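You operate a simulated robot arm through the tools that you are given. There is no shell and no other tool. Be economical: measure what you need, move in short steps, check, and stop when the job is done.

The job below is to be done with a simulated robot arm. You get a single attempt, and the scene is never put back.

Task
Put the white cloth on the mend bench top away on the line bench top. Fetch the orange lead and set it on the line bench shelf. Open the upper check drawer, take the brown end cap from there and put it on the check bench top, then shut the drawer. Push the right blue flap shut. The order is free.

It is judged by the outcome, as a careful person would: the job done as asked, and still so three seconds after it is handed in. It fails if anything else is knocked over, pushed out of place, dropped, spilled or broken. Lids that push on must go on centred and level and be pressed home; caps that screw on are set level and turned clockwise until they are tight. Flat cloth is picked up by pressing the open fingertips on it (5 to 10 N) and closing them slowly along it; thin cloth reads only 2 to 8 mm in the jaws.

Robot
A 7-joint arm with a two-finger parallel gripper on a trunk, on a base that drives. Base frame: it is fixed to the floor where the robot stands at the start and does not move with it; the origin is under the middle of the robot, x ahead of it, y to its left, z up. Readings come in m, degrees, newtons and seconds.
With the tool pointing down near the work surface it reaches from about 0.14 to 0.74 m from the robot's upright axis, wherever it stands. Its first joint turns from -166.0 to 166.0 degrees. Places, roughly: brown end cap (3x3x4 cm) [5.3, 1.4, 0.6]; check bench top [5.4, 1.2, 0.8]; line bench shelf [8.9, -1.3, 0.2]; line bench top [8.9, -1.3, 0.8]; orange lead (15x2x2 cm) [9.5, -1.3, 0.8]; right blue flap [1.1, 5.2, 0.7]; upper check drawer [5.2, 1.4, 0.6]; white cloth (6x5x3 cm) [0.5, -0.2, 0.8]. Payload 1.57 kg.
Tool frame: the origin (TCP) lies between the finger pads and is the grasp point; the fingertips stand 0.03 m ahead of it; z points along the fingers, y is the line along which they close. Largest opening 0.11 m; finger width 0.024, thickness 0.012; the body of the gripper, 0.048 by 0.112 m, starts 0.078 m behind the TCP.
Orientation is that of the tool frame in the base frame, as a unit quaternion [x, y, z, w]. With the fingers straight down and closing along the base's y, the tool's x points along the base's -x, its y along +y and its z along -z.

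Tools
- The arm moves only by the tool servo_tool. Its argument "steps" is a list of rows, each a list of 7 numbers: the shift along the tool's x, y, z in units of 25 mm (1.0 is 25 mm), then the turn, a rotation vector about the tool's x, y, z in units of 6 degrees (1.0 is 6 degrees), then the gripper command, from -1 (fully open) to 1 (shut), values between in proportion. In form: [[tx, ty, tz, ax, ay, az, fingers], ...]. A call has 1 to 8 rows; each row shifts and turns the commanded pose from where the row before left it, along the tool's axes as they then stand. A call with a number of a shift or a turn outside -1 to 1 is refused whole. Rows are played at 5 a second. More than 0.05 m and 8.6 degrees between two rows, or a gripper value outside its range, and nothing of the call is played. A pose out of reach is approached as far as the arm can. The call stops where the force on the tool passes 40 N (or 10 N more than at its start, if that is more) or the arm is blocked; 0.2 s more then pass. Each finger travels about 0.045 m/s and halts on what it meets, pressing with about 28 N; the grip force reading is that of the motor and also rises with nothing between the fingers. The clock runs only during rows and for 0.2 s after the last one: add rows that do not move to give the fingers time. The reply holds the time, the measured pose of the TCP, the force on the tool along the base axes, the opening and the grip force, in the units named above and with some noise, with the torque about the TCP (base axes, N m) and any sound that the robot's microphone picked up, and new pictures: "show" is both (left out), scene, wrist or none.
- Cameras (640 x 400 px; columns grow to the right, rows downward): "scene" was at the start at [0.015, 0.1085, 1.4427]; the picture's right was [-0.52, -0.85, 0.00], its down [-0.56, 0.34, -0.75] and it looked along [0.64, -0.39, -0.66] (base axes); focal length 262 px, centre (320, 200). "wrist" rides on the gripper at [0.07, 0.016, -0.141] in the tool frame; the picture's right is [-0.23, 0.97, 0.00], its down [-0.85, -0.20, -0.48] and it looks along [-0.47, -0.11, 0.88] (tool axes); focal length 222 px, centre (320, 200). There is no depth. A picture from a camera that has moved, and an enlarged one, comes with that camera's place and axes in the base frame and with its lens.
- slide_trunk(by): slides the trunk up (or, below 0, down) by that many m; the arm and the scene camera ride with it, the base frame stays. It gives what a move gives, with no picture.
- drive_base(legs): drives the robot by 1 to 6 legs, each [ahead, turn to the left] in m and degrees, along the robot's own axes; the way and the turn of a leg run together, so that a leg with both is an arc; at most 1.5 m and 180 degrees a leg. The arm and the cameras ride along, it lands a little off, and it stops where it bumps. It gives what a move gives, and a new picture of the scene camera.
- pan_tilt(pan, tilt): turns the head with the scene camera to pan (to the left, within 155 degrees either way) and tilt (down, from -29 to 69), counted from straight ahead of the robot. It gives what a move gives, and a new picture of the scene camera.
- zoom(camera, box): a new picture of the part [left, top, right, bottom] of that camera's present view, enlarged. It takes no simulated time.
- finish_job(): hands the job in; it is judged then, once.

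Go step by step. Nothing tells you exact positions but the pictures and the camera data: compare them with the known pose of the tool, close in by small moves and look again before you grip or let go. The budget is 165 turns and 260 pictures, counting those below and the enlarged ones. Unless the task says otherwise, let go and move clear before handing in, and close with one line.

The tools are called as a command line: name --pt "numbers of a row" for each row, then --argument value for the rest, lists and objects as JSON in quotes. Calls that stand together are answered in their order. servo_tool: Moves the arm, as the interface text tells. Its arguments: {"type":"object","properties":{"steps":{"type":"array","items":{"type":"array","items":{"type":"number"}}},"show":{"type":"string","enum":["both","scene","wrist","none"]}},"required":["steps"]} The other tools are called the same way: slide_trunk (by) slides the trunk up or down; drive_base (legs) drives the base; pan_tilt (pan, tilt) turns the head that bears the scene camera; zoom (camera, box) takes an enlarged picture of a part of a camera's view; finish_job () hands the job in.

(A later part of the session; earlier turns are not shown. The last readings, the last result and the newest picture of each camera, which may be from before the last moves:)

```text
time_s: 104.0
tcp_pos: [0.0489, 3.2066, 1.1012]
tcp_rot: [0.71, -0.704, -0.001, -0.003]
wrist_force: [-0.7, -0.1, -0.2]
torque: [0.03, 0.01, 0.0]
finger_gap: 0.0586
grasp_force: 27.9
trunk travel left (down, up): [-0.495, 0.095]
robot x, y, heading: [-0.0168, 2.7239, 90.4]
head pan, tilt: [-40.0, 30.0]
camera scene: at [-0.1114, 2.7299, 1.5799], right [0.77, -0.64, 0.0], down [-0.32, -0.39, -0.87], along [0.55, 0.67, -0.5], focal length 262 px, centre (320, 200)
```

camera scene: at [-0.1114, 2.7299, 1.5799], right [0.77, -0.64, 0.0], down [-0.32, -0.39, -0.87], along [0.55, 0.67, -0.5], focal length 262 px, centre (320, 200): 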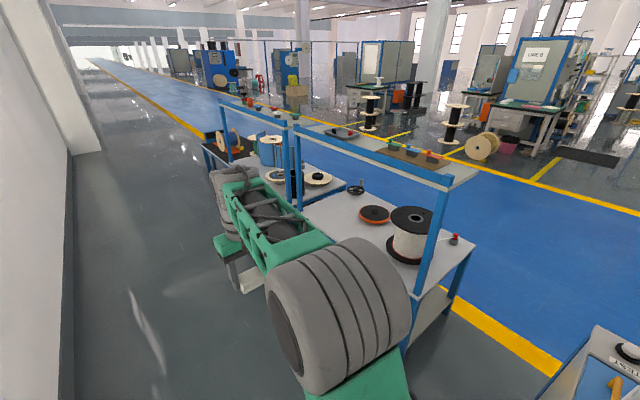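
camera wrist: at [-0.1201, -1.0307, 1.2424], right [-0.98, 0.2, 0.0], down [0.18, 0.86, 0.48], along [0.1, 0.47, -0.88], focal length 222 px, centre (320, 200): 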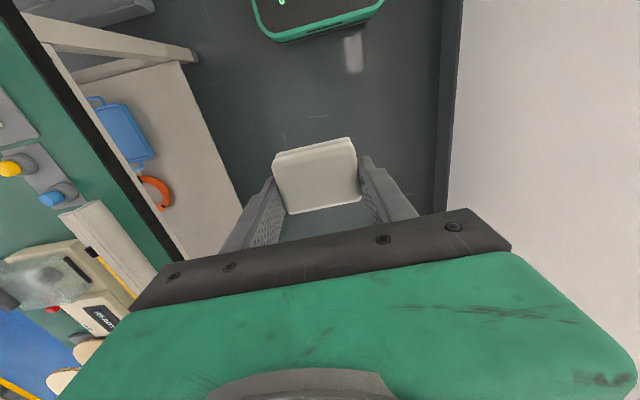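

There may be a gap on my right, between the bench carrying the white spool and the "TEST" station. I'll look there directly.

pan_tilt --pan -85 --tilt 40

pan_tilt --pan -20 --tilt 20

zoom --camera "scene" --box '[240, 120, 440, 245]'

```text
time_s: 105.1
tcp_pos: [0.0488, 3.2079, 1.1015]
tcp_rot: [0.71, -0.704, -0.001, -0.002]
wrist_force: [0.0, -0.3, -1.0]
torque: [-0.04, -0.01, 0.02]
finger_gap: 0.0587
grasp_force: 27.6
trunk travel left (down, up): [-0.495, 0.095]
robot x, y, heading: [-0.0199, 2.7232, 90.5]
head pan, tilt: [-85.0, 40.0]
camera scene: at [-0.0844, 2.6682, 1.5646], right [0.09, -1.0, 0.0], down [-0.64, -0.06, -0.77], along [0.76, 0.07, -0.64], focal length 262 px, centre (320, 200)
```

scene: 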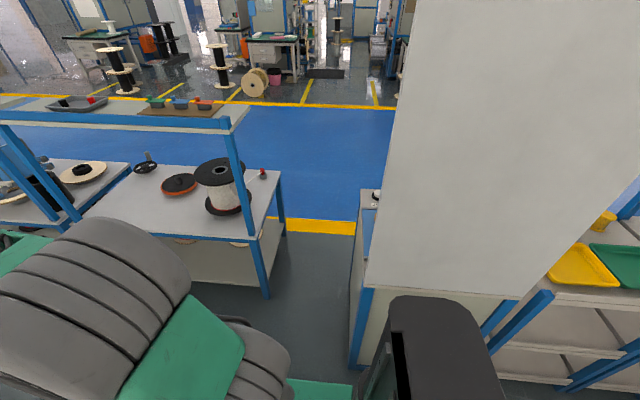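

```text
time_s: 106.5
tcp_pos: [0.0496, 3.2078, 1.1017]
tcp_rot: [0.71, -0.704, -0.001, -0.002]
wrist_force: [-0.9, -0.2, -0.3]
torque: [0.0, 0.0, -0.04]
finger_gap: 0.0589
grasp_force: 27.6
trunk travel left (down, up): [-0.495, 0.095]
robot x, y, heading: [-0.0209, 2.7243, 90.3]
head pan, tilt: [-20.0, 20.0]
camera scene: at [-0.1376, 2.7479, 1.5959], right [0.94, -0.34, 0.0], down [-0.12, -0.32, -0.94], along [0.32, 0.88, -0.34], focal length 262 px, centre (320, 200)
```

scene: 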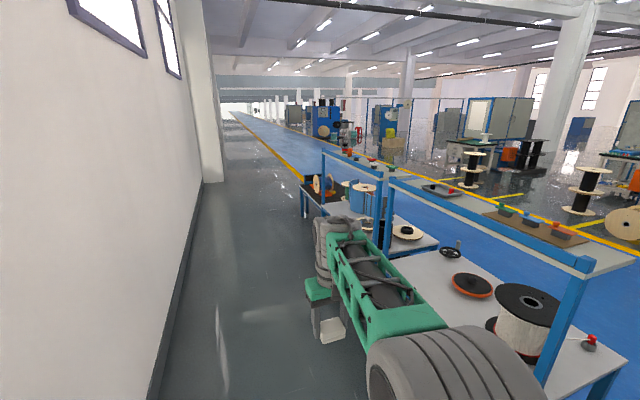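

```text
3.20 times, centred on (340, 182) of scene
camera zoom: at [-0.1376, 2.7479, 1.5959], right [0.94, -0.34, 0.0], down [-0.12, -0.32, -0.94], along [0.32, 0.88, -0.34], focal length 838 px, centre (256, 256)
```

zoom: 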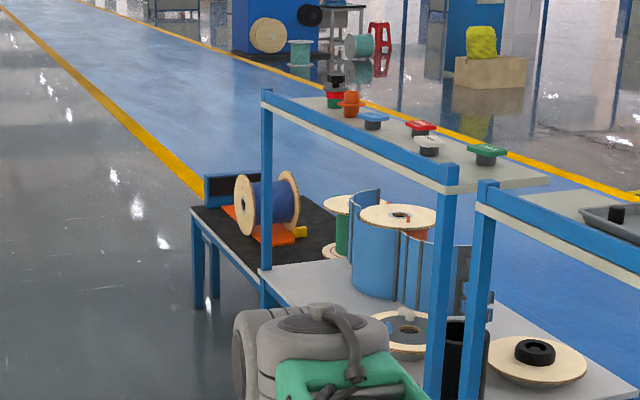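

The bench row ends around y ≈ 6.3 with open floor beyond, so I can go around there. The flap should be part of the blue cylindrical guard near y 5.2. I'll drive north and look at it in passing.

drive_base --legs '[[1.4, 1]]'

pan_tilt --pan -50 --tilt 30

zoom --camera "scene" --box '[240, 80, 480, 240]'

```text
time_s: 113.5
tcp_pos: [0.009, 4.6177, 1.1021]
tcp_rot: [0.72, -0.694, -0.001, -0.002]
wrist_force: [0.2, -0.6, 0.2]
torque: [0.0, 0.0, -0.03]
finger_gap: 0.0587
grasp_force: 28.1
trunk travel left (down, up): [-0.495, 0.095]
robot x, y, heading: [-0.0466, 4.133, 91.8]
head pan, tilt: [-20.0, 20.0]
camera scene: at [-0.1652, 4.1532, 1.596], right [0.95, -0.31, 0.0], down [-0.11, -0.33, -0.94], along [0.29, 0.89, -0.34], focal length 262 px, centre (320, 200)
```

scene: 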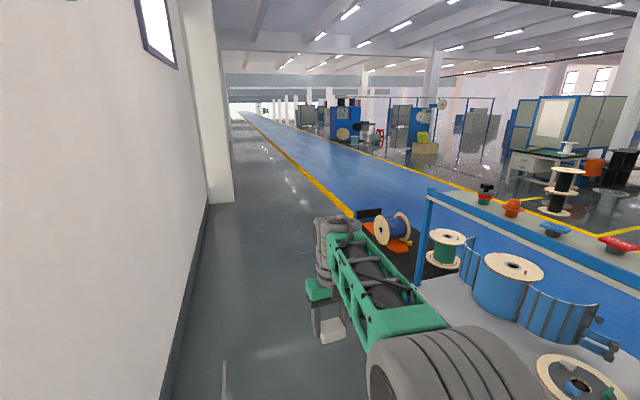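

```text
time_s: 114.5
tcp_pos: [0.01, 4.6168, 1.101]
tcp_rot: [0.72, -0.694, -0.001, -0.002]
wrist_force: [-0.1, -0.2, -0.3]
torque: [0.01, -0.02, 0.0]
finger_gap: 0.0588
grasp_force: 27.8
trunk travel left (down, up): [-0.495, 0.095]
robot x, y, heading: [-0.0461, 4.1335, 91.9]
head pan, tilt: [-50.0, 30.0]
camera scene: at [-0.1269, 4.1251, 1.5799], right [0.67, -0.74, 0.0], down [-0.37, -0.33, -0.87], along [0.64, 0.58, -0.5], focal length 262 px, centre (320, 200)
```

scene: 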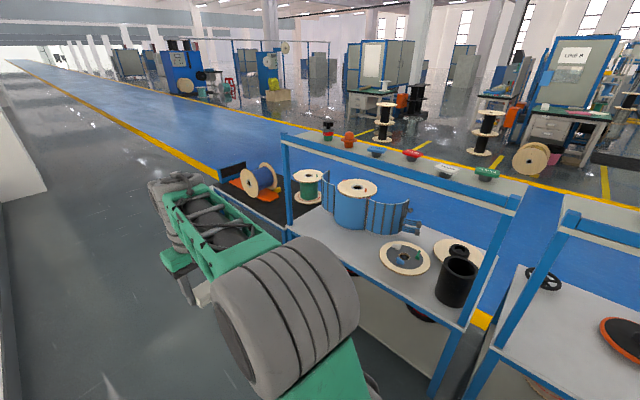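

```text
2.50 times, centred on (360, 160) of scene
camera zoom: at [-0.1269, 4.1251, 1.5799], right [0.67, -0.74, 0.0], down [-0.37, -0.33, -0.87], along [0.64, 0.58, -0.5], focal length 655 px, centre (220, 300)
```

zoom: 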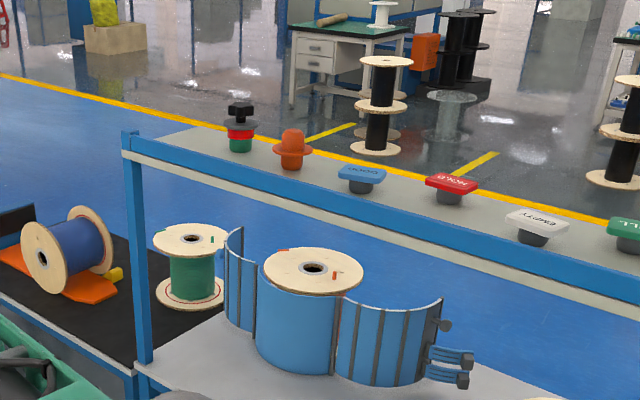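

The guard has a north and a south flap, both opening toward the blue aisle (+x side). Seen from its front, the right flap is the north one, which matches (1.1, 5.2). I'll do that later with an empty hand. Now around the north end and into the blue aisle.

drive_base --legs '[[1.5, 0], [1.5, 0], [0, -91.8], [1.5, 0], [1.3, 0], [0, -70]]'

pan_tilt --pan 0 --tilt 10

```text
time_s: 148.9
tcp_pos: [2.7953, 6.598, 1.1016]
tcp_rot: [0.572, 0.82, -0.002, 0.002]
wrist_force: [0.0, -0.2, 0.0]
torque: [0.0, -0.03, -0.01]
finger_gap: 0.0591
grasp_force: 27.8
trunk travel left (down, up): [-0.495, 0.095]
robot x, y, heading: [2.6931, 7.0726, -70.3]
head pan, tilt: [-50.0, 30.0]
camera scene: at [2.7791, 7.103, 1.5799], right [-0.87, 0.5, 0.0], down [0.25, 0.43, -0.87], along [-0.43, -0.75, -0.5], focal length 262 px, centre (320, 200)
```

scene: 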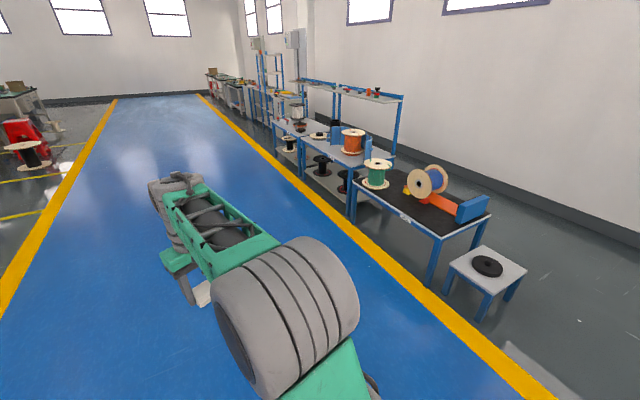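

```text
time_s: 150.1
tcp_pos: [2.7948, 6.597, 1.1003]
tcp_rot: [0.572, 0.82, -0.002, 0.003]
wrist_force: [0.2, 0.3, -0.3]
torque: [0.0, -0.02, 0.02]
finger_gap: 0.0587
grasp_force: 27.6
trunk travel left (down, up): [-0.495, 0.095]
robot x, y, heading: [2.6955, 7.0745, -70.0]
head pan, tilt: [0.0, 10.0]
camera scene: at [2.8562, 7.0939, 1.6122], right [-0.94, -0.34, 0.0], down [-0.06, 0.16, -0.98], along [0.33, -0.93, -0.17], focal length 262 px, centre (320, 200)
```

scene: 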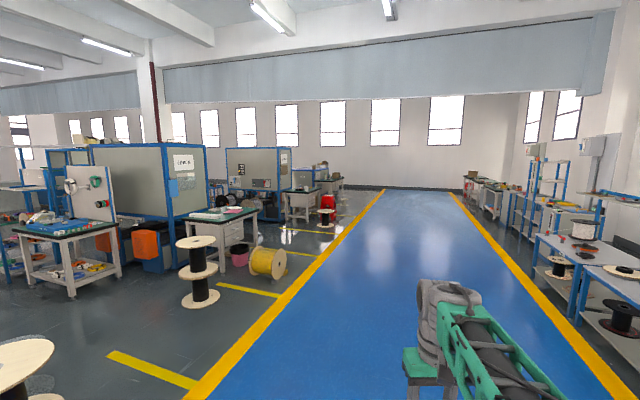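

Open aisle ahead. The check bench appears further down on the left side. I'll drive south along the aisle.

drive_base --legs '[[0, -16], [1.5, 0], [1.5, 0], [1.5, 0], [1, 0]]'

pan_tilt --pan 50 --tilt 15

pan_tilt --pan 10 --tilt 15

```text
time_s: 177.4
tcp_pos: [2.9054, 1.0615, 1.1004]
tcp_rot: [0.696, 0.718, -0.002, 0.002]
wrist_force: [-0.1, -0.6, -0.3]
torque: [-0.03, 0.01, 0.01]
finger_gap: 0.0586
grasp_force: 28.1
trunk travel left (down, up): [-0.495, 0.095]
robot x, y, heading: [2.9651, 1.5469, -88.6]
head pan, tilt: [0.0, 10.0]
camera scene: at [3.1218, 1.5162, 1.6122], right [-1.0, -0.03, 0.0], down [-0.01, 0.17, -0.98], along [0.03, -0.98, -0.17], focal length 262 px, centre (320, 200)
```

scene: 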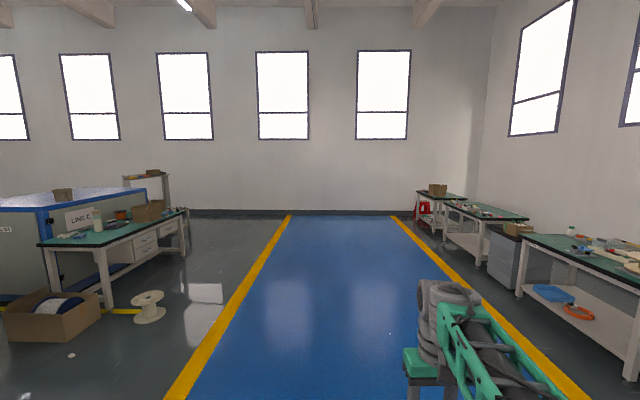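

```text
time_s: 178.6
tcp_pos: [2.907, 1.0617, 1.1005]
tcp_rot: [0.696, 0.718, -0.003, 0.002]
wrist_force: [0.8, -0.2, 0.9]
torque: [0.0, -0.01, -0.03]
finger_gap: 0.0589
grasp_force: 27.9
trunk travel left (down, up): [-0.495, 0.095]
robot x, y, heading: [2.9653, 1.5454, -88.2]
head pan, tilt: [50.0, 15.0]
camera scene: at [3.1924, 1.5513, 1.6041], right [-0.62, -0.78, 0.0], down [-0.2, 0.16, -0.97], along [0.76, -0.6, -0.26], focal length 262 px, centre (320, 200)
```

scene: 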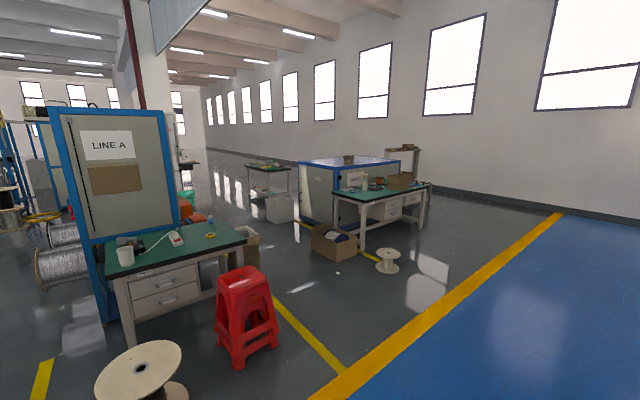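

```text
time_s: 179.7
tcp_pos: [2.9063, 1.0618, 1.1019]
tcp_rot: [0.696, 0.718, -0.002, 0.001]
wrist_force: [-0.2, 0.2, -0.4]
torque: [-0.04, -0.01, 0.01]
finger_gap: 0.0588
grasp_force: 27.9
trunk travel left (down, up): [-0.495, 0.095]
robot x, y, heading: [2.9616, 1.5482, -88.4]
head pan, tilt: [10.0, 15.0]
camera scene: at [3.1381, 1.5178, 1.6041], right [-0.98, -0.2, 0.0], down [-0.05, 0.25, -0.97], along [0.2, -0.95, -0.26], focal length 262 px, centre (320, 200)
```

scene: 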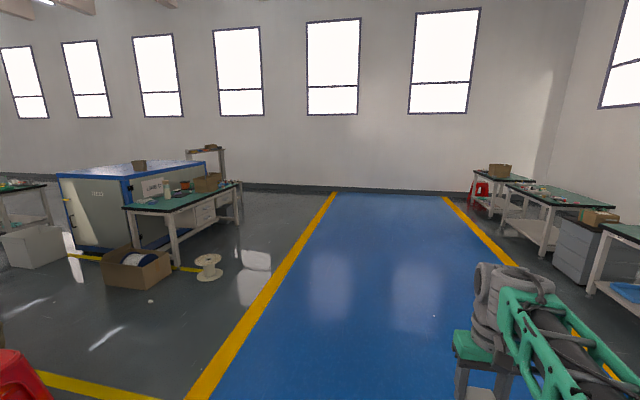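

The check bench ("LINE A" desk) faces the aisle at x ≈ 4.96, with a red stool in front of its right half. The line bench lies beyond, near (8.9, -1.3). I'll head to about (4.4, 0) facing east and look.

drive_base --legs '[[1.47, 0], [0, 88.4], [1.3, 0]]'

pan_tilt --pan -10 --tilt 22

```text
time_s: 196.9
tcp_pos: [4.7885, 0.0291, 1.1013]
tcp_rot: [-0.011, 1.0, 0.0, 0.003]
wrist_force: [-1.3, 0.3, -0.3]
torque: [0.02, 0.03, 0.01]
finger_gap: 0.0586
grasp_force: 28.0
trunk travel left (down, up): [-0.495, 0.095]
robot x, y, heading: [4.3038, 0.0914, 1.1]
head pan, tilt: [10.0, 15.0]
camera scene: at [4.3368, 0.2608, 1.6041], right [0.19, -0.98, 0.0], down [-0.25, -0.05, -0.97], along [0.95, 0.18, -0.26], focal length 262 px, centre (320, 200)
```

scene: 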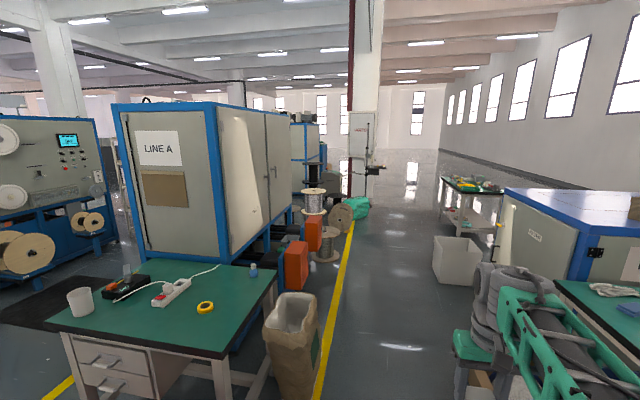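

```text
time_s: 197.7
tcp_pos: [4.7897, 0.0294, 1.1008]
tcp_rot: [-0.011, 1.0, 0.0, 0.003]
wrist_force: [0.3, 0.4, -0.1]
torque: [-0.02, 0.01, -0.02]
finger_gap: 0.0588
grasp_force: 28.2
trunk travel left (down, up): [-0.495, 0.095]
robot x, y, heading: [4.3025, 0.0918, 1.0]
head pan, tilt: [-10.0, 22.0]
camera scene: at [4.3367, 0.2285, 1.5927], right [-0.16, -0.99, 0.0], down [-0.37, 0.06, -0.93], along [0.92, -0.15, -0.37], focal length 262 px, centre (320, 200)
```

scene: 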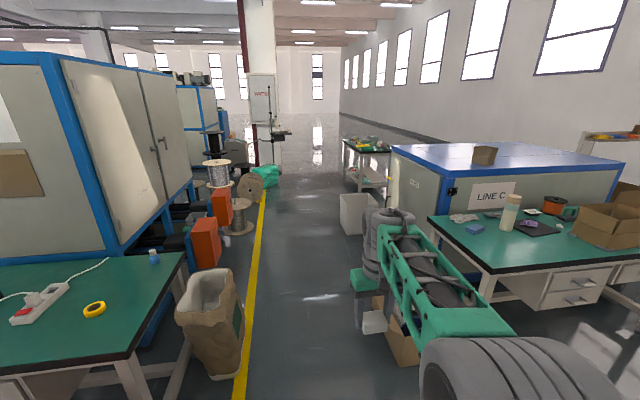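

The passage is clear at y ≈ 0. The line bench runs along x from 8.2 to 9.7, with its near edge at y ≈ -1.0. I'll drive to about x 8.6.

drive_base --legs '[[0, -2], [1.5, 0], [1.5, 0], [1.2, 0]]'

pan_tilt --pan -70 --tilt 35

```text
time_s: 218.4
tcp_pos: [9.0233, -0.0207, 1.1013]
tcp_rot: [0.004, 1.0, -0.002, 0.003]
wrist_force: [-0.2, 0.3, -0.1]
torque: [0.02, -0.04, 0.03]
finger_gap: 0.0591
grasp_force: 28.1
trunk travel left (down, up): [-0.495, 0.095]
robot x, y, heading: [8.5379, 0.0542, -0.6]
head pan, tilt: [-10.0, 22.0]
camera scene: at [8.5757, 0.1894, 1.5927], right [-0.18, -0.98, 0.0], down [-0.37, 0.07, -0.93], along [0.91, -0.17, -0.37], focal length 262 px, centre (320, 200)
```

scene: 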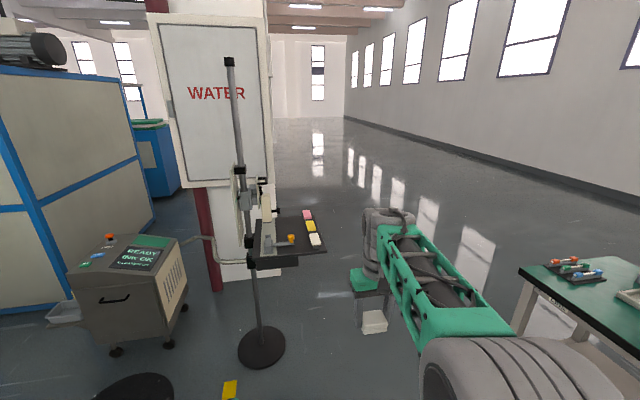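

```text
time_s: 219.7
tcp_pos: [9.0225, -0.0212, 1.1013]
tcp_rot: [0.003, 1.0, -0.001, 0.002]
wrist_force: [-0.3, 0.6, 0.0]
torque: [0.0, -0.01, 0.02]
finger_gap: 0.0587
grasp_force: 27.7
trunk travel left (down, up): [-0.495, 0.095]
robot x, y, heading: [8.5371, 0.0513, -0.3]
head pan, tilt: [-70.0, 35.0]
camera scene: at [8.5137, 0.1234, 1.5721], right [-0.94, -0.33, 0.0], down [-0.19, 0.54, -0.82], along [0.27, -0.77, -0.57], focal length 262 px, centre (320, 200)
```

scene: 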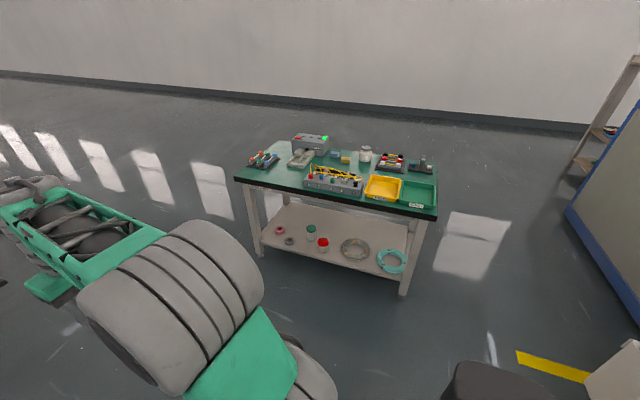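

zoom --camera "scene" --box '[225, 120, 445, 300]'

```text
2.22 times, centred on (335, 210) of scene
camera zoom: at [8.5137, 0.1234, 1.5721], right [-0.94, -0.33, 0.0], down [-0.19, 0.54, -0.82], along [0.27, -0.77, -0.57], focal length 582 px, centre (287, 178)
```

zoom: 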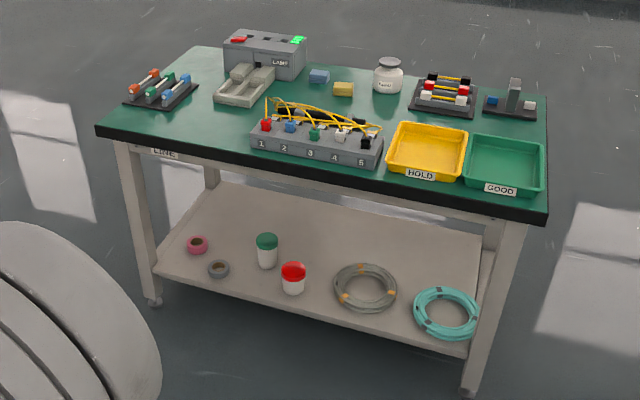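

The bench top spans x 8.3–9.47 and y -1.0 to -1.57. The orange lead lies along y on the left rack near (9.45, -1.26), and there is free space for the cloth at about (9.2, -1.09). I'll drive up and face the bench.

drive_base --legs '[[0, -38], [0.93, 0], [0, -51.7]]'

pan_tilt --pan 0 --tilt 50

```text
time_s: 228.6
tcp_pos: [9.1608, -1.006, 1.1019]
tcp_rot: [0.718, 0.696, -0.002, 0.001]
wrist_force: [-0.4, 0.7, 0.8]
torque: [0.0, 0.01, 0.03]
finger_gap: 0.0586
grasp_force: 28.8
trunk travel left (down, up): [-0.495, 0.095]
robot x, y, heading: [9.2481, -0.5251, -91.8]
head pan, tilt: [-70.0, 35.0]
camera scene: at [9.3236, -0.4998, 1.5721], right [-0.31, 0.95, 0.0], down [0.55, 0.18, -0.82], along [-0.78, -0.25, -0.57], focal length 262 px, centre (320, 200)
```

scene: 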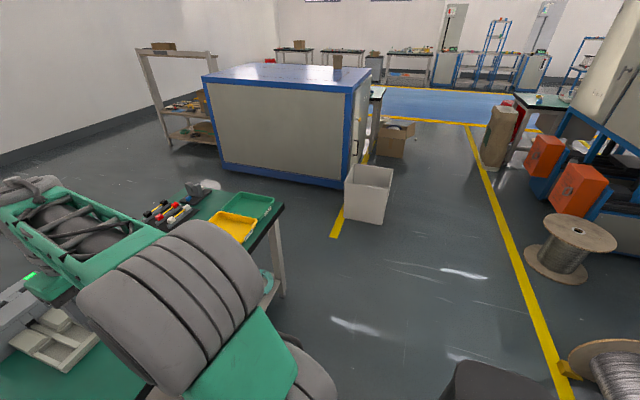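

```text
time_s: 230.0
tcp_pos: [9.1613, -1.004, 1.1006]
tcp_rot: [0.718, 0.696, -0.002, 0.002]
wrist_force: [-0.3, -0.6, -0.6]
torque: [0.0, 0.01, -0.01]
finger_gap: 0.0589
grasp_force: 28.7
trunk travel left (down, up): [-0.495, 0.095]
robot x, y, heading: [9.2502, -0.5288, -92.0]
head pan, tilt: [0.0, 50.0]
camera scene: at [9.4048, -0.5495, 1.5504], right [-1.0, 0.03, 0.0], down [0.03, 0.77, -0.64], along [-0.02, -0.64, -0.77], focal length 262 px, centre (320, 200)
```

scene: 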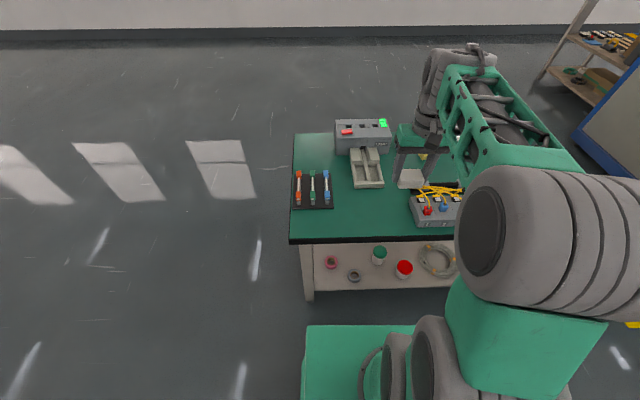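

zoom --camera "scene" --box '[280, 110, 480, 250]'

zoom --camera "wrist" --box '[0, 0, 640, 400]'

```text
2.86 times, centred on (380, 180) of scene
camera zoom: at [9.4048, -0.5495, 1.5504], right [-1.0, 0.03, 0.0], down [0.03, 0.77, -0.64], along [-0.02, -0.64, -0.77], focal length 748 px, centre (149, 257)
```

zoom: 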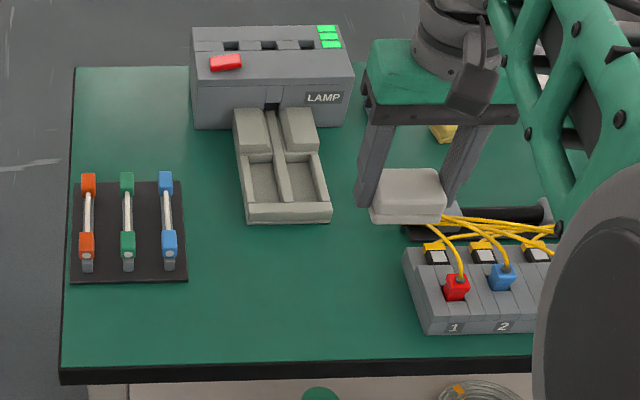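

```text
1.00 times, centred on (320, 200) of wrist (not enlarged: the box is as wide or as high as the picture)
camera zoom: at [9.1793, -0.9369, 1.2425], right [0.97, -0.26, 0.0], down [-0.22, -0.85, 0.48], along [-0.12, -0.47, -0.88], focal length 222 px, centre (320, 200)
```

zoom: 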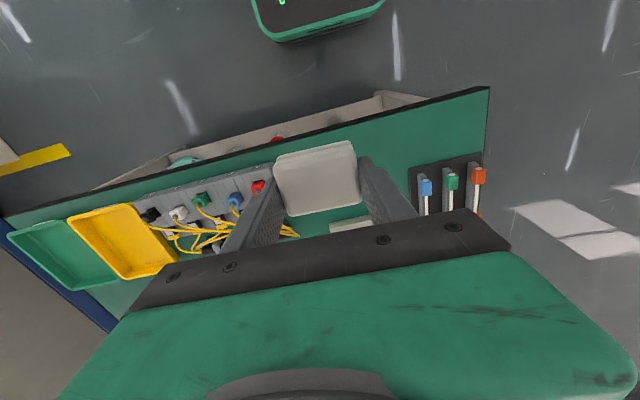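

Space for the cloth is free at about (9.21, -1.115). I'll move over it and lower with the trunk first.

servo_tool --pt "-0.88 0.42 0 0 0 0 0.6" --pt "-0.88 0.42 0 0 0 0 0.6" --pt "-0.88 0.42 0 0 0 0 0.6" --pt "-0.88 0.42 0 0 0 0 0.6" --pt "-0.88 0.42 0 0 0 0 0.6" --pt "0 0 0 0 0 0 0.6" --show "none"

slide_trunk --by -0.2

servo_tool --pt "0 0 1 0 0 0 0.6" --pt "0 0 0.8 0 0 0 0.6" --pt "0 0 0 0 0 0 0.6"

```text
time_s: 231.4
tcp_pos: [9.2107, -1.1177, 1.1012]
tcp_rot: [0.718, 0.696, -0.002, 0.001]
wrist_force: [0.1, -0.9, -0.4]
torque: [0.0, 0.01, 0.03]
finger_gap: 0.0591
grasp_force: 28.5
trunk travel left (down, up): [-0.495, 0.095]
robot x, y, heading: [9.2449, -0.5264, -91.9]
head pan, tilt: [0.0, 50.0]
```

```text
time_s: 233.6
tcp_pos: [9.211, -1.1166, 0.9009]
tcp_rot: [0.719, 0.695, -0.002, 0.001]
wrist_force: [0.1, -0.4, -0.7]
torque: [-0.01, 0.01, -0.01]
finger_gap: 0.0588
grasp_force: 28.3
trunk travel left (down, up): [-0.295, 0.295]
robot x, y, heading: [9.2476, -0.5288, -92.1]
head pan, tilt: [0.0, 50.0]
```

```text
time_s: 234.4
tcp_pos: [9.2089, -1.1178, 0.8559]
tcp_rot: [0.718, 0.696, -0.003, 0.002]
wrist_force: [0.2, 0.1, -0.2]
torque: [0.02, 0.01, -0.01]
finger_gap: 0.0588
grasp_force: 27.5
trunk travel left (down, up): [-0.295, 0.295]
robot x, y, heading: [9.2475, -0.5235, -91.8]
head pan, tilt: [0.0, 50.0]
camera scene: at [9.4048, -0.5496, 1.3504], right [-1.0, 0.03, 0.0], down [0.03, 0.77, -0.64], along [-0.02, -0.64, -0.77], focal length 262 px, centre (320, 200)
camera wrist: at [9.2276, -1.049, 0.9968], right [0.97, -0.26, 0.0], down [-0.22, -0.85, 0.48], along [-0.12, -0.47, -0.88], focal length 222 px, centre (320, 200)
```

scene: 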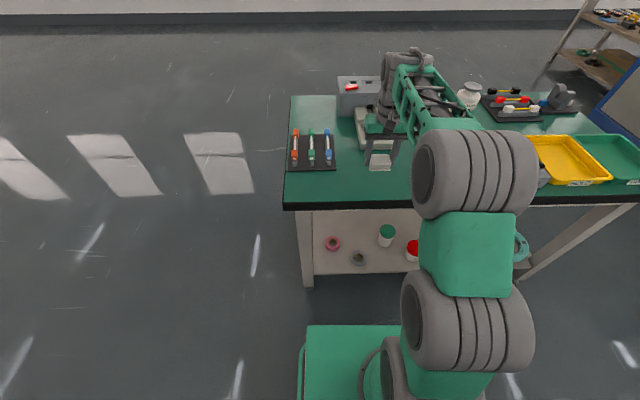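
wrist: 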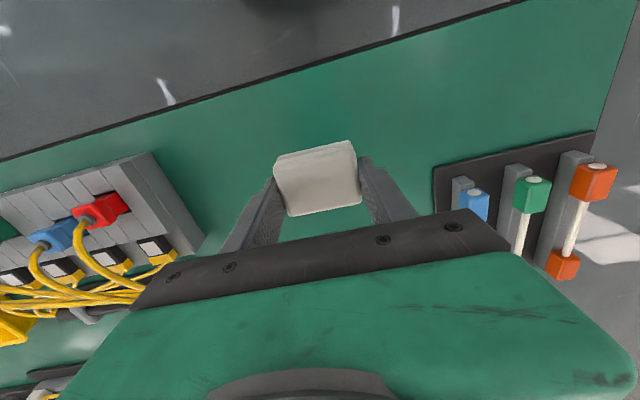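

Well placed, clear on all sides. I'll lower gently to contact.

servo_tool --pt "0 0 0.8 0 0 0 0.6" --pt "0 0 0.8 0 0 0 0.6" --pt "0 0 0.3 0 0 0 0.6" --pt "0 0 0.2 0 0 0 0.6" --pt "0 0 0.1 0 0 0 0.6" --pt "0 0 0 0 0 0 0.6" --show "wrist"

```text
time_s: 235.8
tcp_pos: [9.2091, -1.1176, 0.8011]
tcp_rot: [0.718, 0.696, -0.003, 0.001]
wrist_force: [0.5, 0.3, -0.6]
torque: [-0.02, -0.02, 0.01]
finger_gap: 0.0588
grasp_force: 27.5
trunk travel left (down, up): [-0.295, 0.295]
robot x, y, heading: [9.2464, -0.5251, -92.1]
head pan, tilt: [0.0, 50.0]
camera wrist: at [9.2274, -1.0489, 0.9416], right [0.97, -0.26, 0.0], down [-0.22, -0.85, 0.48], along [-0.12, -0.47, -0.88], focal length 222 px, centre (320, 200)
```

wrist: 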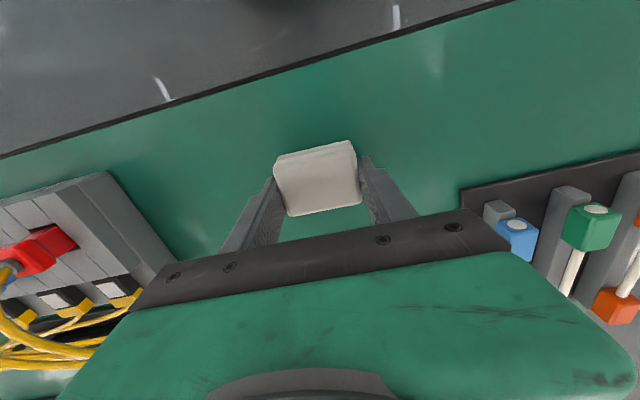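

servo_tool --pt "0 0 0.1 0 0 0 0.6" --pt "0 0 0.08 0 0 0 0.6" --pt "0 0 0.08 0 0 0 0.6" --pt "0 0 0 0 0 0 0.6" --show "none"

```text
time_s: 236.8
tcp_pos: [9.2096, -1.1176, 0.7939]
tcp_rot: [0.718, 0.696, -0.003, 0.002]
wrist_force: [-0.4, -0.1, 0.7]
torque: [-0.01, -0.01, 0.02]
finger_gap: 0.059
grasp_force: 28.3
trunk travel left (down, up): [-0.295, 0.295]
robot x, y, heading: [9.2483, -0.5232, -92.1]
head pan, tilt: [0.0, 50.0]
```

servo_tool --pt "0 0 0.08 0 0 0 0.6" --pt "0 0 0.08 0 0 0 0.6" --pt "0 0 0 0 0 0 0.6" --show "none"

```text
time_s: 237.6
tcp_pos: [9.2106, -1.1186, 0.7926]
tcp_rot: [0.719, 0.695, -0.005, 0.002]
wrist_force: [-1.7, 2.1, 16.4]
torque: [0.38, -0.1, 0.02]
finger_gap: 0.059
grasp_force: 28.4
trunk travel left (down, up): [-0.295, 0.295]
robot x, y, heading: [9.2482, -0.5267, -92.0]
head pan, tilt: [0.0, 50.0]
```

Contact at 16 N, so I'll ease up about 1 mm, open, and lift away.

servo_tool --pt "0 0 -0.1 0 0 0 0.6" --pt "0 0 0 0 0 0 0.1" --pt "0 0 0 0 0 0 -0.3" --pt "0 0 0 0 0 0 -0.5" --pt "0 0 0 0 0 0 -0.5" --pt "0 0 -0.6 0 0 0 -0.5" --pt "0 0 -1 0 0 0 -0.5" --pt "0 0 -1 0 0 0 -0.5"

```text
time_s: 239.4
tcp_pos: [9.2114, -1.1162, 0.8574]
tcp_rot: [0.718, 0.696, -0.002, 0.002]
wrist_force: [0.4, -0.4, -0.3]
torque: [0.01, -0.01, 0.02]
finger_gap: 0.0825
grasp_force: 0.1
trunk travel left (down, up): [-0.295, 0.295]
robot x, y, heading: [9.2451, -0.5264, -91.7]
head pan, tilt: [0.0, 50.0]
camera scene: at [9.4048, -0.5495, 1.3503], right [-1.0, 0.03, 0.0], down [0.03, 0.77, -0.64], along [-0.02, -0.64, -0.77], focal length 262 px, centre (320, 200)
camera wrist: at [9.2283, -1.0483, 0.9993], right [0.97, -0.26, 0.0], down [-0.22, -0.85, 0.48], along [-0.12, -0.47, -0.88], focal length 222 px, centre (320, 200)
```

scene: 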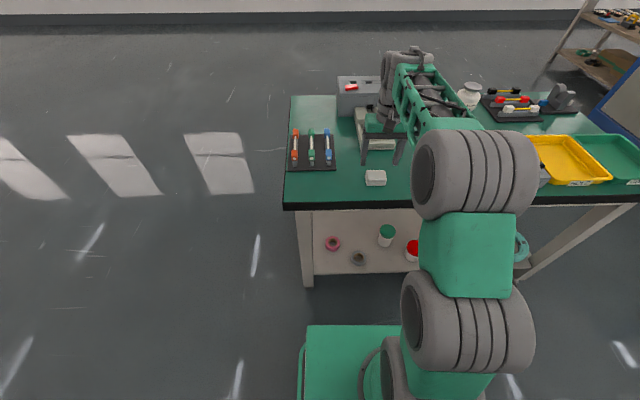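
wrist: 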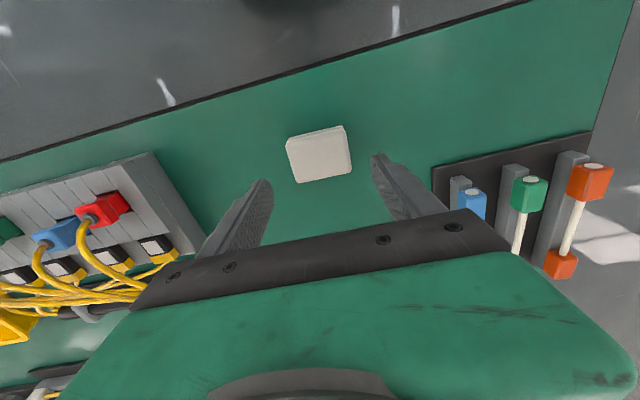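

The cloth is placed. Now I'll examine the lead rack.

zoom --camera "wrist" --box '[420, 110, 640, 300]'

zoom --camera "scene" --box '[275, 110, 355, 180]'

```text
2.11 times, centred on (530, 205) of wrist
camera zoom: at [9.2283, -1.0483, 0.9993], right [0.97, -0.26, 0.0], down [-0.22, -0.85, 0.48], along [-0.12, -0.47, -0.88], focal length 468 px, centre (-122, 190)
```

zoom: 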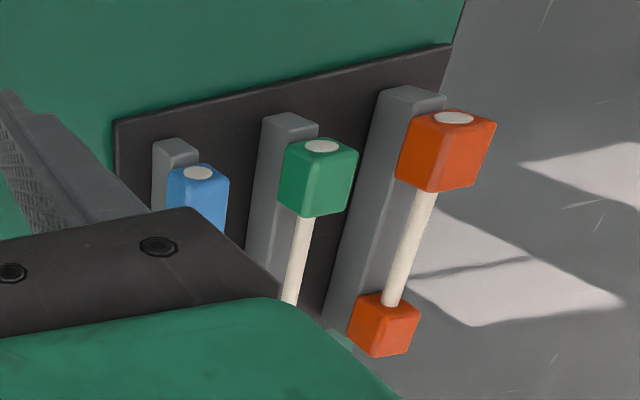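

```text
5.71 times, centred on (315, 145) of scene
camera zoom: at [9.4048, -0.5495, 1.3503], right [-1.0, 0.03, 0.0], down [0.03, 0.77, -0.64], along [-0.02, -0.64, -0.77], focal length 1497 px, centre (349, 514)
```

zoom: 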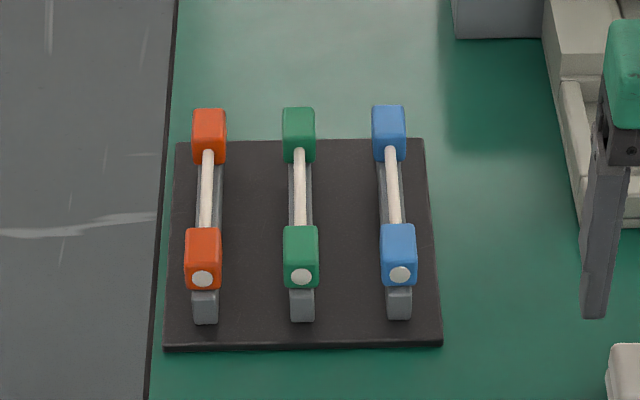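

The orange lead lies along y on a raised rail, centred at about (9.465, -1.26, 0.795). I'll grip its thin middle with the tool pitched about 45° forward, so that the lead stays level when it goes under the bench top. First I'll lift, move left and pitch.

servo_tool --pt "0 1 -0.7 0 0 0 -0.5" --pt "0 1 -0.7 0 0 0 -0.5" --pt "0 1 -0.7 0 0 0 -0.5" --pt "0 1 -0.7 0 0 0 -0.5" --pt "0 1 0 0 0 0 -0.5" --pt "0 1 0 0 0 0 -0.5" --pt "0 1 0 0 0 0 -0.4" --pt "0 1 0 0 0 0 -0.4" --show "none"

servo_tool --pt "0 1 0 0 -1 0 -0.2" --pt "0 1 0 0 -1 0 0" --pt "0 0 0 0 -1 0 0.2" --pt "0 0 0 0 -1 0 0.3" --pt "0 0 0 0 -1 0 0.3" --pt "0 0 0 0 -1 0 0.3" --pt "0 0 0 0 -1 0 0.3" --pt "0 0 0 0 -0.5 0 0.3"

```text
time_s: 241.2
tcp_pos: [9.411, -1.1226, 0.9264]
tcp_rot: [0.718, 0.697, -0.003, 0.001]
wrist_force: [0.1, -0.4, 0.4]
torque: [-0.04, -0.04, -0.02]
finger_gap: 0.0769
grasp_force: 0.0
trunk travel left (down, up): [-0.295, 0.295]
robot x, y, heading: [9.2478, -0.5239, -91.9]
head pan, tilt: [0.0, 50.0]
```

```text
time_s: 243.0
tcp_pos: [9.4603, -1.1248, 0.9277]
tcp_rot: [0.662, 0.642, -0.278, 0.268]
wrist_force: [0.6, 0.2, -0.2]
torque: [0.04, 0.03, 0.01]
finger_gap: 0.0383
grasp_force: 0.1
trunk travel left (down, up): [-0.295, 0.295]
robot x, y, heading: [9.2485, -0.5254, -92.2]
head pan, tilt: [0.0, 50.0]
camera scene: at [9.4049, -0.5494, 1.3504], right [-1.0, 0.03, 0.0], down [0.03, 0.77, -0.64], along [-0.02, -0.64, -0.77], focal length 262 px, centre (320, 200)
camera wrist: at [9.4804, -0.9771, 0.9778], right [0.97, -0.19, 0.16], down [-0.21, -0.25, 0.95], along [-0.14, -0.95, -0.28], focal length 222 px, centre (320, 200)
```

scene: 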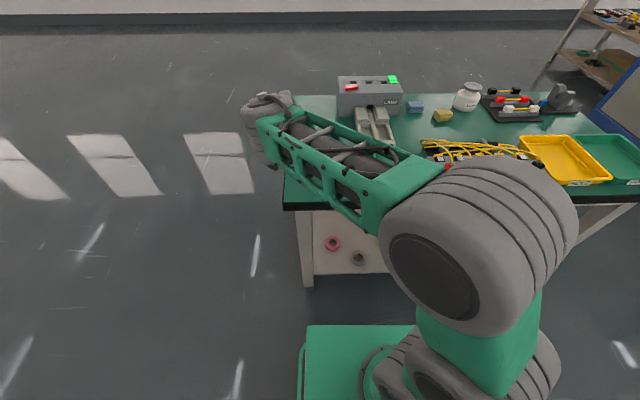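
wrist: 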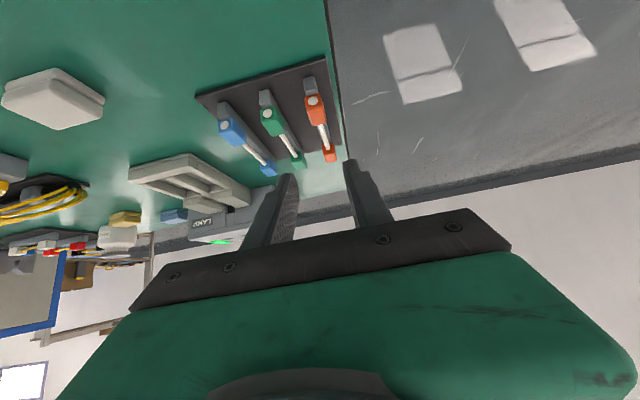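

servo_tool --pt "-0.07 0.08 1 0 0 0 0.3" --pt "-0.07 0.08 1 0 0 0 0.3" --pt "-0.07 0.08 1 0 0 0 0.3" --pt "-0.07 0.06 0.9 0 0 0 0.3" --pt "0 0 0 0 0 0 0.3" --show "wrist"

zoom --camera "wrist" --box '[200, 60, 440, 240]'

```text
time_s: 244.2
tcp_pos: [9.4656, -1.2008, 0.865]
tcp_rot: [0.662, 0.643, -0.277, 0.268]
wrist_force: [0.0, -0.4, 0.3]
torque: [0.04, -0.03, -0.01]
finger_gap: 0.0385
grasp_force: 0.0
trunk travel left (down, up): [-0.295, 0.295]
robot x, y, heading: [9.2456, -0.5246, -92.0]
head pan, tilt: [0.0, 50.0]
camera wrist: at [9.4862, -1.0529, 0.9146], right [0.97, -0.19, 0.16], down [-0.21, -0.26, 0.94], along [-0.14, -0.95, -0.29], focal length 222 px, centre (320, 200)
```

wrist: 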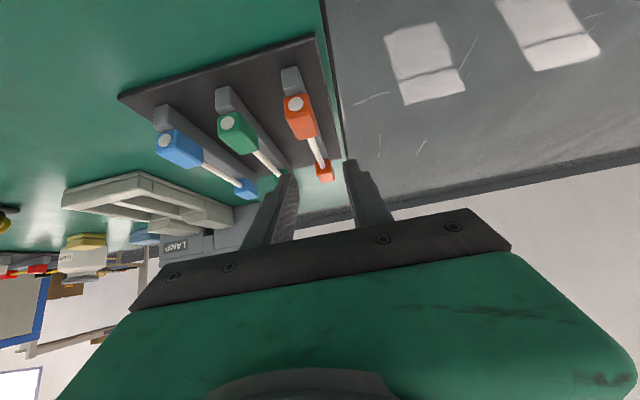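

```text
2.22 times, centred on (320, 150) of wrist
camera zoom: at [9.4862, -1.0529, 0.9146], right [0.97, -0.19, 0.16], down [-0.21, -0.26, 0.94], along [-0.14, -0.95, -0.29], focal length 494 px, centre (320, 311)
```

zoom: 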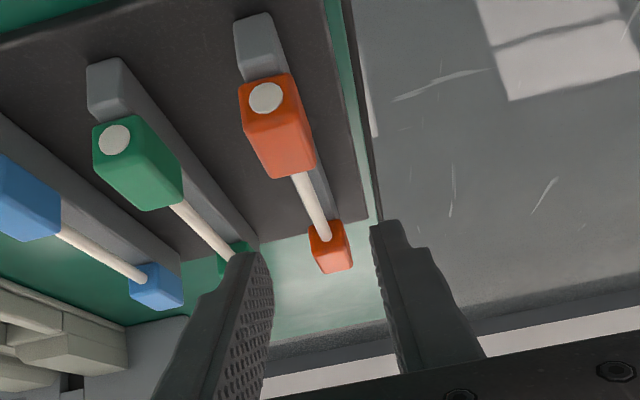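

servo_tool --pt "0 -0.06 0.8 0 0 0 0.4" --pt "0 -0.06 0.8 0 0 0 0.4" --pt "0.05 0 0.6 0 0 0 0.4" --pt "0 0 0 0 0 0 0.4" --show "none"

zoom --camera "wrist" --box '[220, 50, 460, 230]'

```text
time_s: 245.2
tcp_pos: [9.4605, -1.2389, 0.8257]
tcp_rot: [0.662, 0.644, -0.276, 0.268]
wrist_force: [0.0, -0.3, -0.3]
torque: [0.03, 0.0, 0.01]
finger_gap: 0.0331
grasp_force: 0.1
trunk travel left (down, up): [-0.295, 0.295]
robot x, y, heading: [9.2464, -0.523, -92.0]
head pan, tilt: [0.0, 50.0]
```

```text
2.22 times, centred on (340, 140) of wrist
camera zoom: at [9.4806, -1.0906, 0.8748], right [0.97, -0.19, 0.16], down [-0.21, -0.26, 0.94], along [-0.14, -0.95, -0.29], focal length 494 px, centre (276, 333)
```

zoom: 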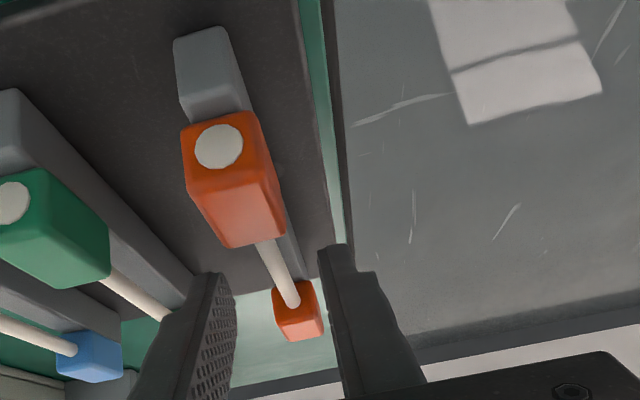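

The stick is centred between the fingers. I'll go the last few mm and close.

servo_tool --pt "0 0.05 0.35 0 0 0 0.4" --pt "0 0 0 0 0 0 0.5" --pt "0 0 0 0 0 0 0.7" --pt "0 0 0 0 0 0 0.85" --pt "0 0 0 0 0 0 0.95" --pt "0 0 0 0 0 0 0.95" --show "none"

zoom --camera "wrist" --box '[220, 50, 460, 230]'

```text
time_s: 246.6
tcp_pos: [9.4621, -1.2435, 0.818]
tcp_rot: [0.663, 0.643, -0.276, 0.267]
wrist_force: [0.7, 0.6, 0.2]
torque: [0.01, 0.0, 0.02]
finger_gap: 0.0054
grasp_force: 25.4
trunk travel left (down, up): [-0.295, 0.295]
robot x, y, heading: [9.2476, -0.5248, -91.9]
head pan, tilt: [0.0, 50.0]
```

```text
2.22 times, centred on (340, 140) of wrist
camera zoom: at [9.4821, -1.0961, 0.8688], right [0.97, -0.19, 0.16], down [-0.21, -0.26, 0.94], along [-0.14, -0.95, -0.29], focal length 494 px, centre (276, 333)
```

zoom: 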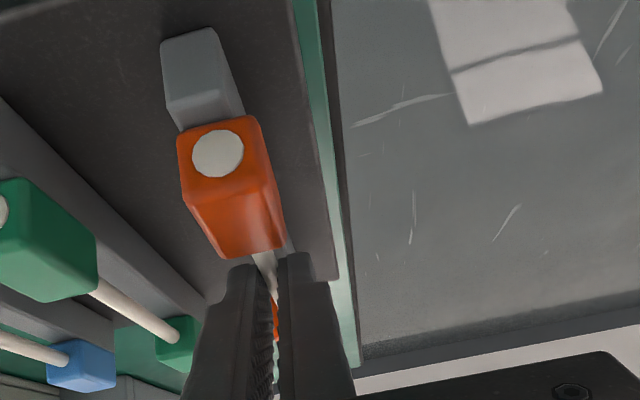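

The gap reads 5.4 mm, so the stick is held. I'll lift straight up and check.

servo_tool --pt "0 0 0 0 0 0 1" --pt "-0.3 0 -0.3 0 0 0 1" --pt "-0.6 0 -0.6 0 0 0 1" --pt "-0.9 0 -0.9 0 0 0 1" --pt "-0.9 0 -0.9 0 0 0 1" --pt "-0.9 0 -0.9 0 0 0 1"

```text
time_s: 248.0
tcp_pos: [9.4649, -1.2445, 0.9439]
tcp_rot: [0.662, 0.643, -0.277, 0.267]
wrist_force: [-0.5, -0.3, -0.5]
torque: [-0.02, -0.02, 0.01]
finger_gap: 0.0058
grasp_force: 25.2
trunk travel left (down, up): [-0.295, 0.295]
robot x, y, heading: [9.2476, -0.5231, -91.9]
head pan, tilt: [0.0, 50.0]
camera scene: at [9.4049, -0.5496, 1.3503], right [-1.0, 0.03, 0.0], down [0.03, 0.77, -0.64], along [-0.02, -0.64, -0.77], focal length 262 px, centre (320, 200)
camera wrist: at [9.4845, -1.0958, 0.9937], right [0.97, -0.19, 0.16], down [-0.21, -0.26, 0.94], along [-0.14, -0.95, -0.29], focal length 222 px, centre (320, 200)
```

scene: 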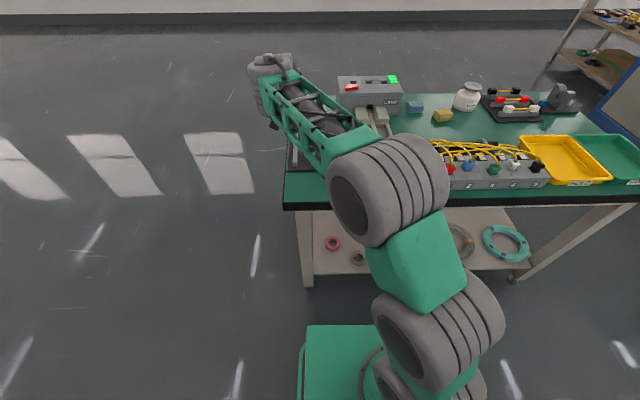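
wrist: 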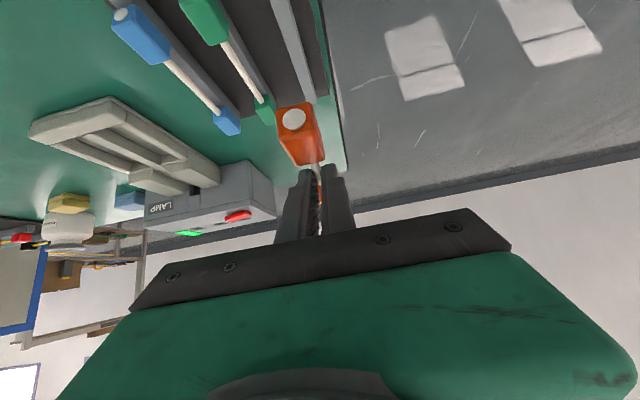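

The lead is lifted level. I'll back up the base to clear the bench, then bring the arm in front of me.

drive_base --legs '[[-0.36, 0]]'

servo_tool --pt "0.35 -1 -0.35 0 0 0 1" --pt "0.35 -1 -0.35 0 0 0 1" --pt "0.35 -1 -0.35 0 0 0 1" --pt "0.35 -1 -0.35 0 0 0 1" --pt "0.35 -1 -0.35 0 0 0 1" --pt "0.35 -1 -0.35 0 0 0 1" --pt "0.35 -1 -0.35 0 0 0 1" --pt "0.35 -1 -0.35 0 0 0 1" --show "none"

slide_trunk --by -0.29

```text
time_s: 250.3
tcp_pos: [9.4747, -0.8863, 0.9426]
tcp_rot: [0.664, 0.641, -0.277, 0.267]
wrist_force: [0.6, -0.4, -0.6]
torque: [0.0, 0.04, -0.01]
finger_gap: 0.0057
grasp_force: 25.5
trunk travel left (down, up): [-0.295, 0.295]
robot x, y, heading: [9.2635, -0.1661, -92.2]
head pan, tilt: [0.0, 50.0]
camera scene: at [9.4178, -0.1924, 1.3504], right [-1.0, 0.04, 0.0], down [0.03, 0.77, -0.64], along [-0.02, -0.64, -0.77], focal length 262 px, centre (320, 200)
```

scene: 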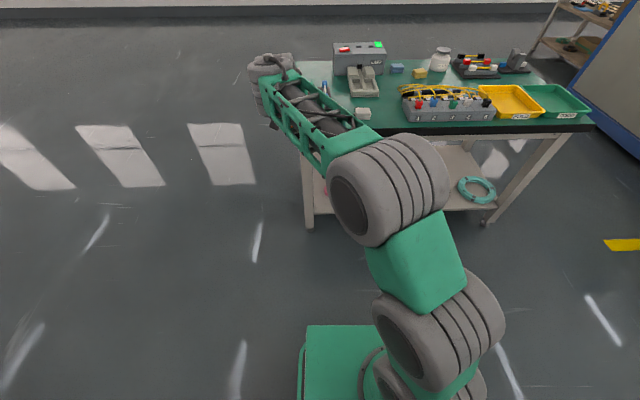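

```text
time_s: 252.1
tcp_pos: [9.2761, -0.7811, 0.9433]
tcp_rot: [0.663, 0.642, -0.277, 0.268]
wrist_force: [0.6, -0.1, -0.4]
torque: [0.0, 0.02, 0.0]
finger_gap: 0.0055
grasp_force: 26.1
trunk travel left (down, up): [-0.295, 0.295]
robot x, y, heading: [9.259, -0.1643, -92.2]
head pan, tilt: [0.0, 50.0]
```

```text
time_s: 255.0
tcp_pos: [9.278, -0.7806, 0.6519]
tcp_rot: [0.664, 0.641, -0.277, 0.267]
wrist_force: [-0.1, -0.1, -1.0]
torque: [-0.01, -0.01, 0.01]
finger_gap: 0.0055
grasp_force: 25.6
trunk travel left (down, up): [-0.005, 0.585]
robot x, y, heading: [9.2561, -0.1676, -92.1]
head pan, tilt: [0.0, 50.0]
```

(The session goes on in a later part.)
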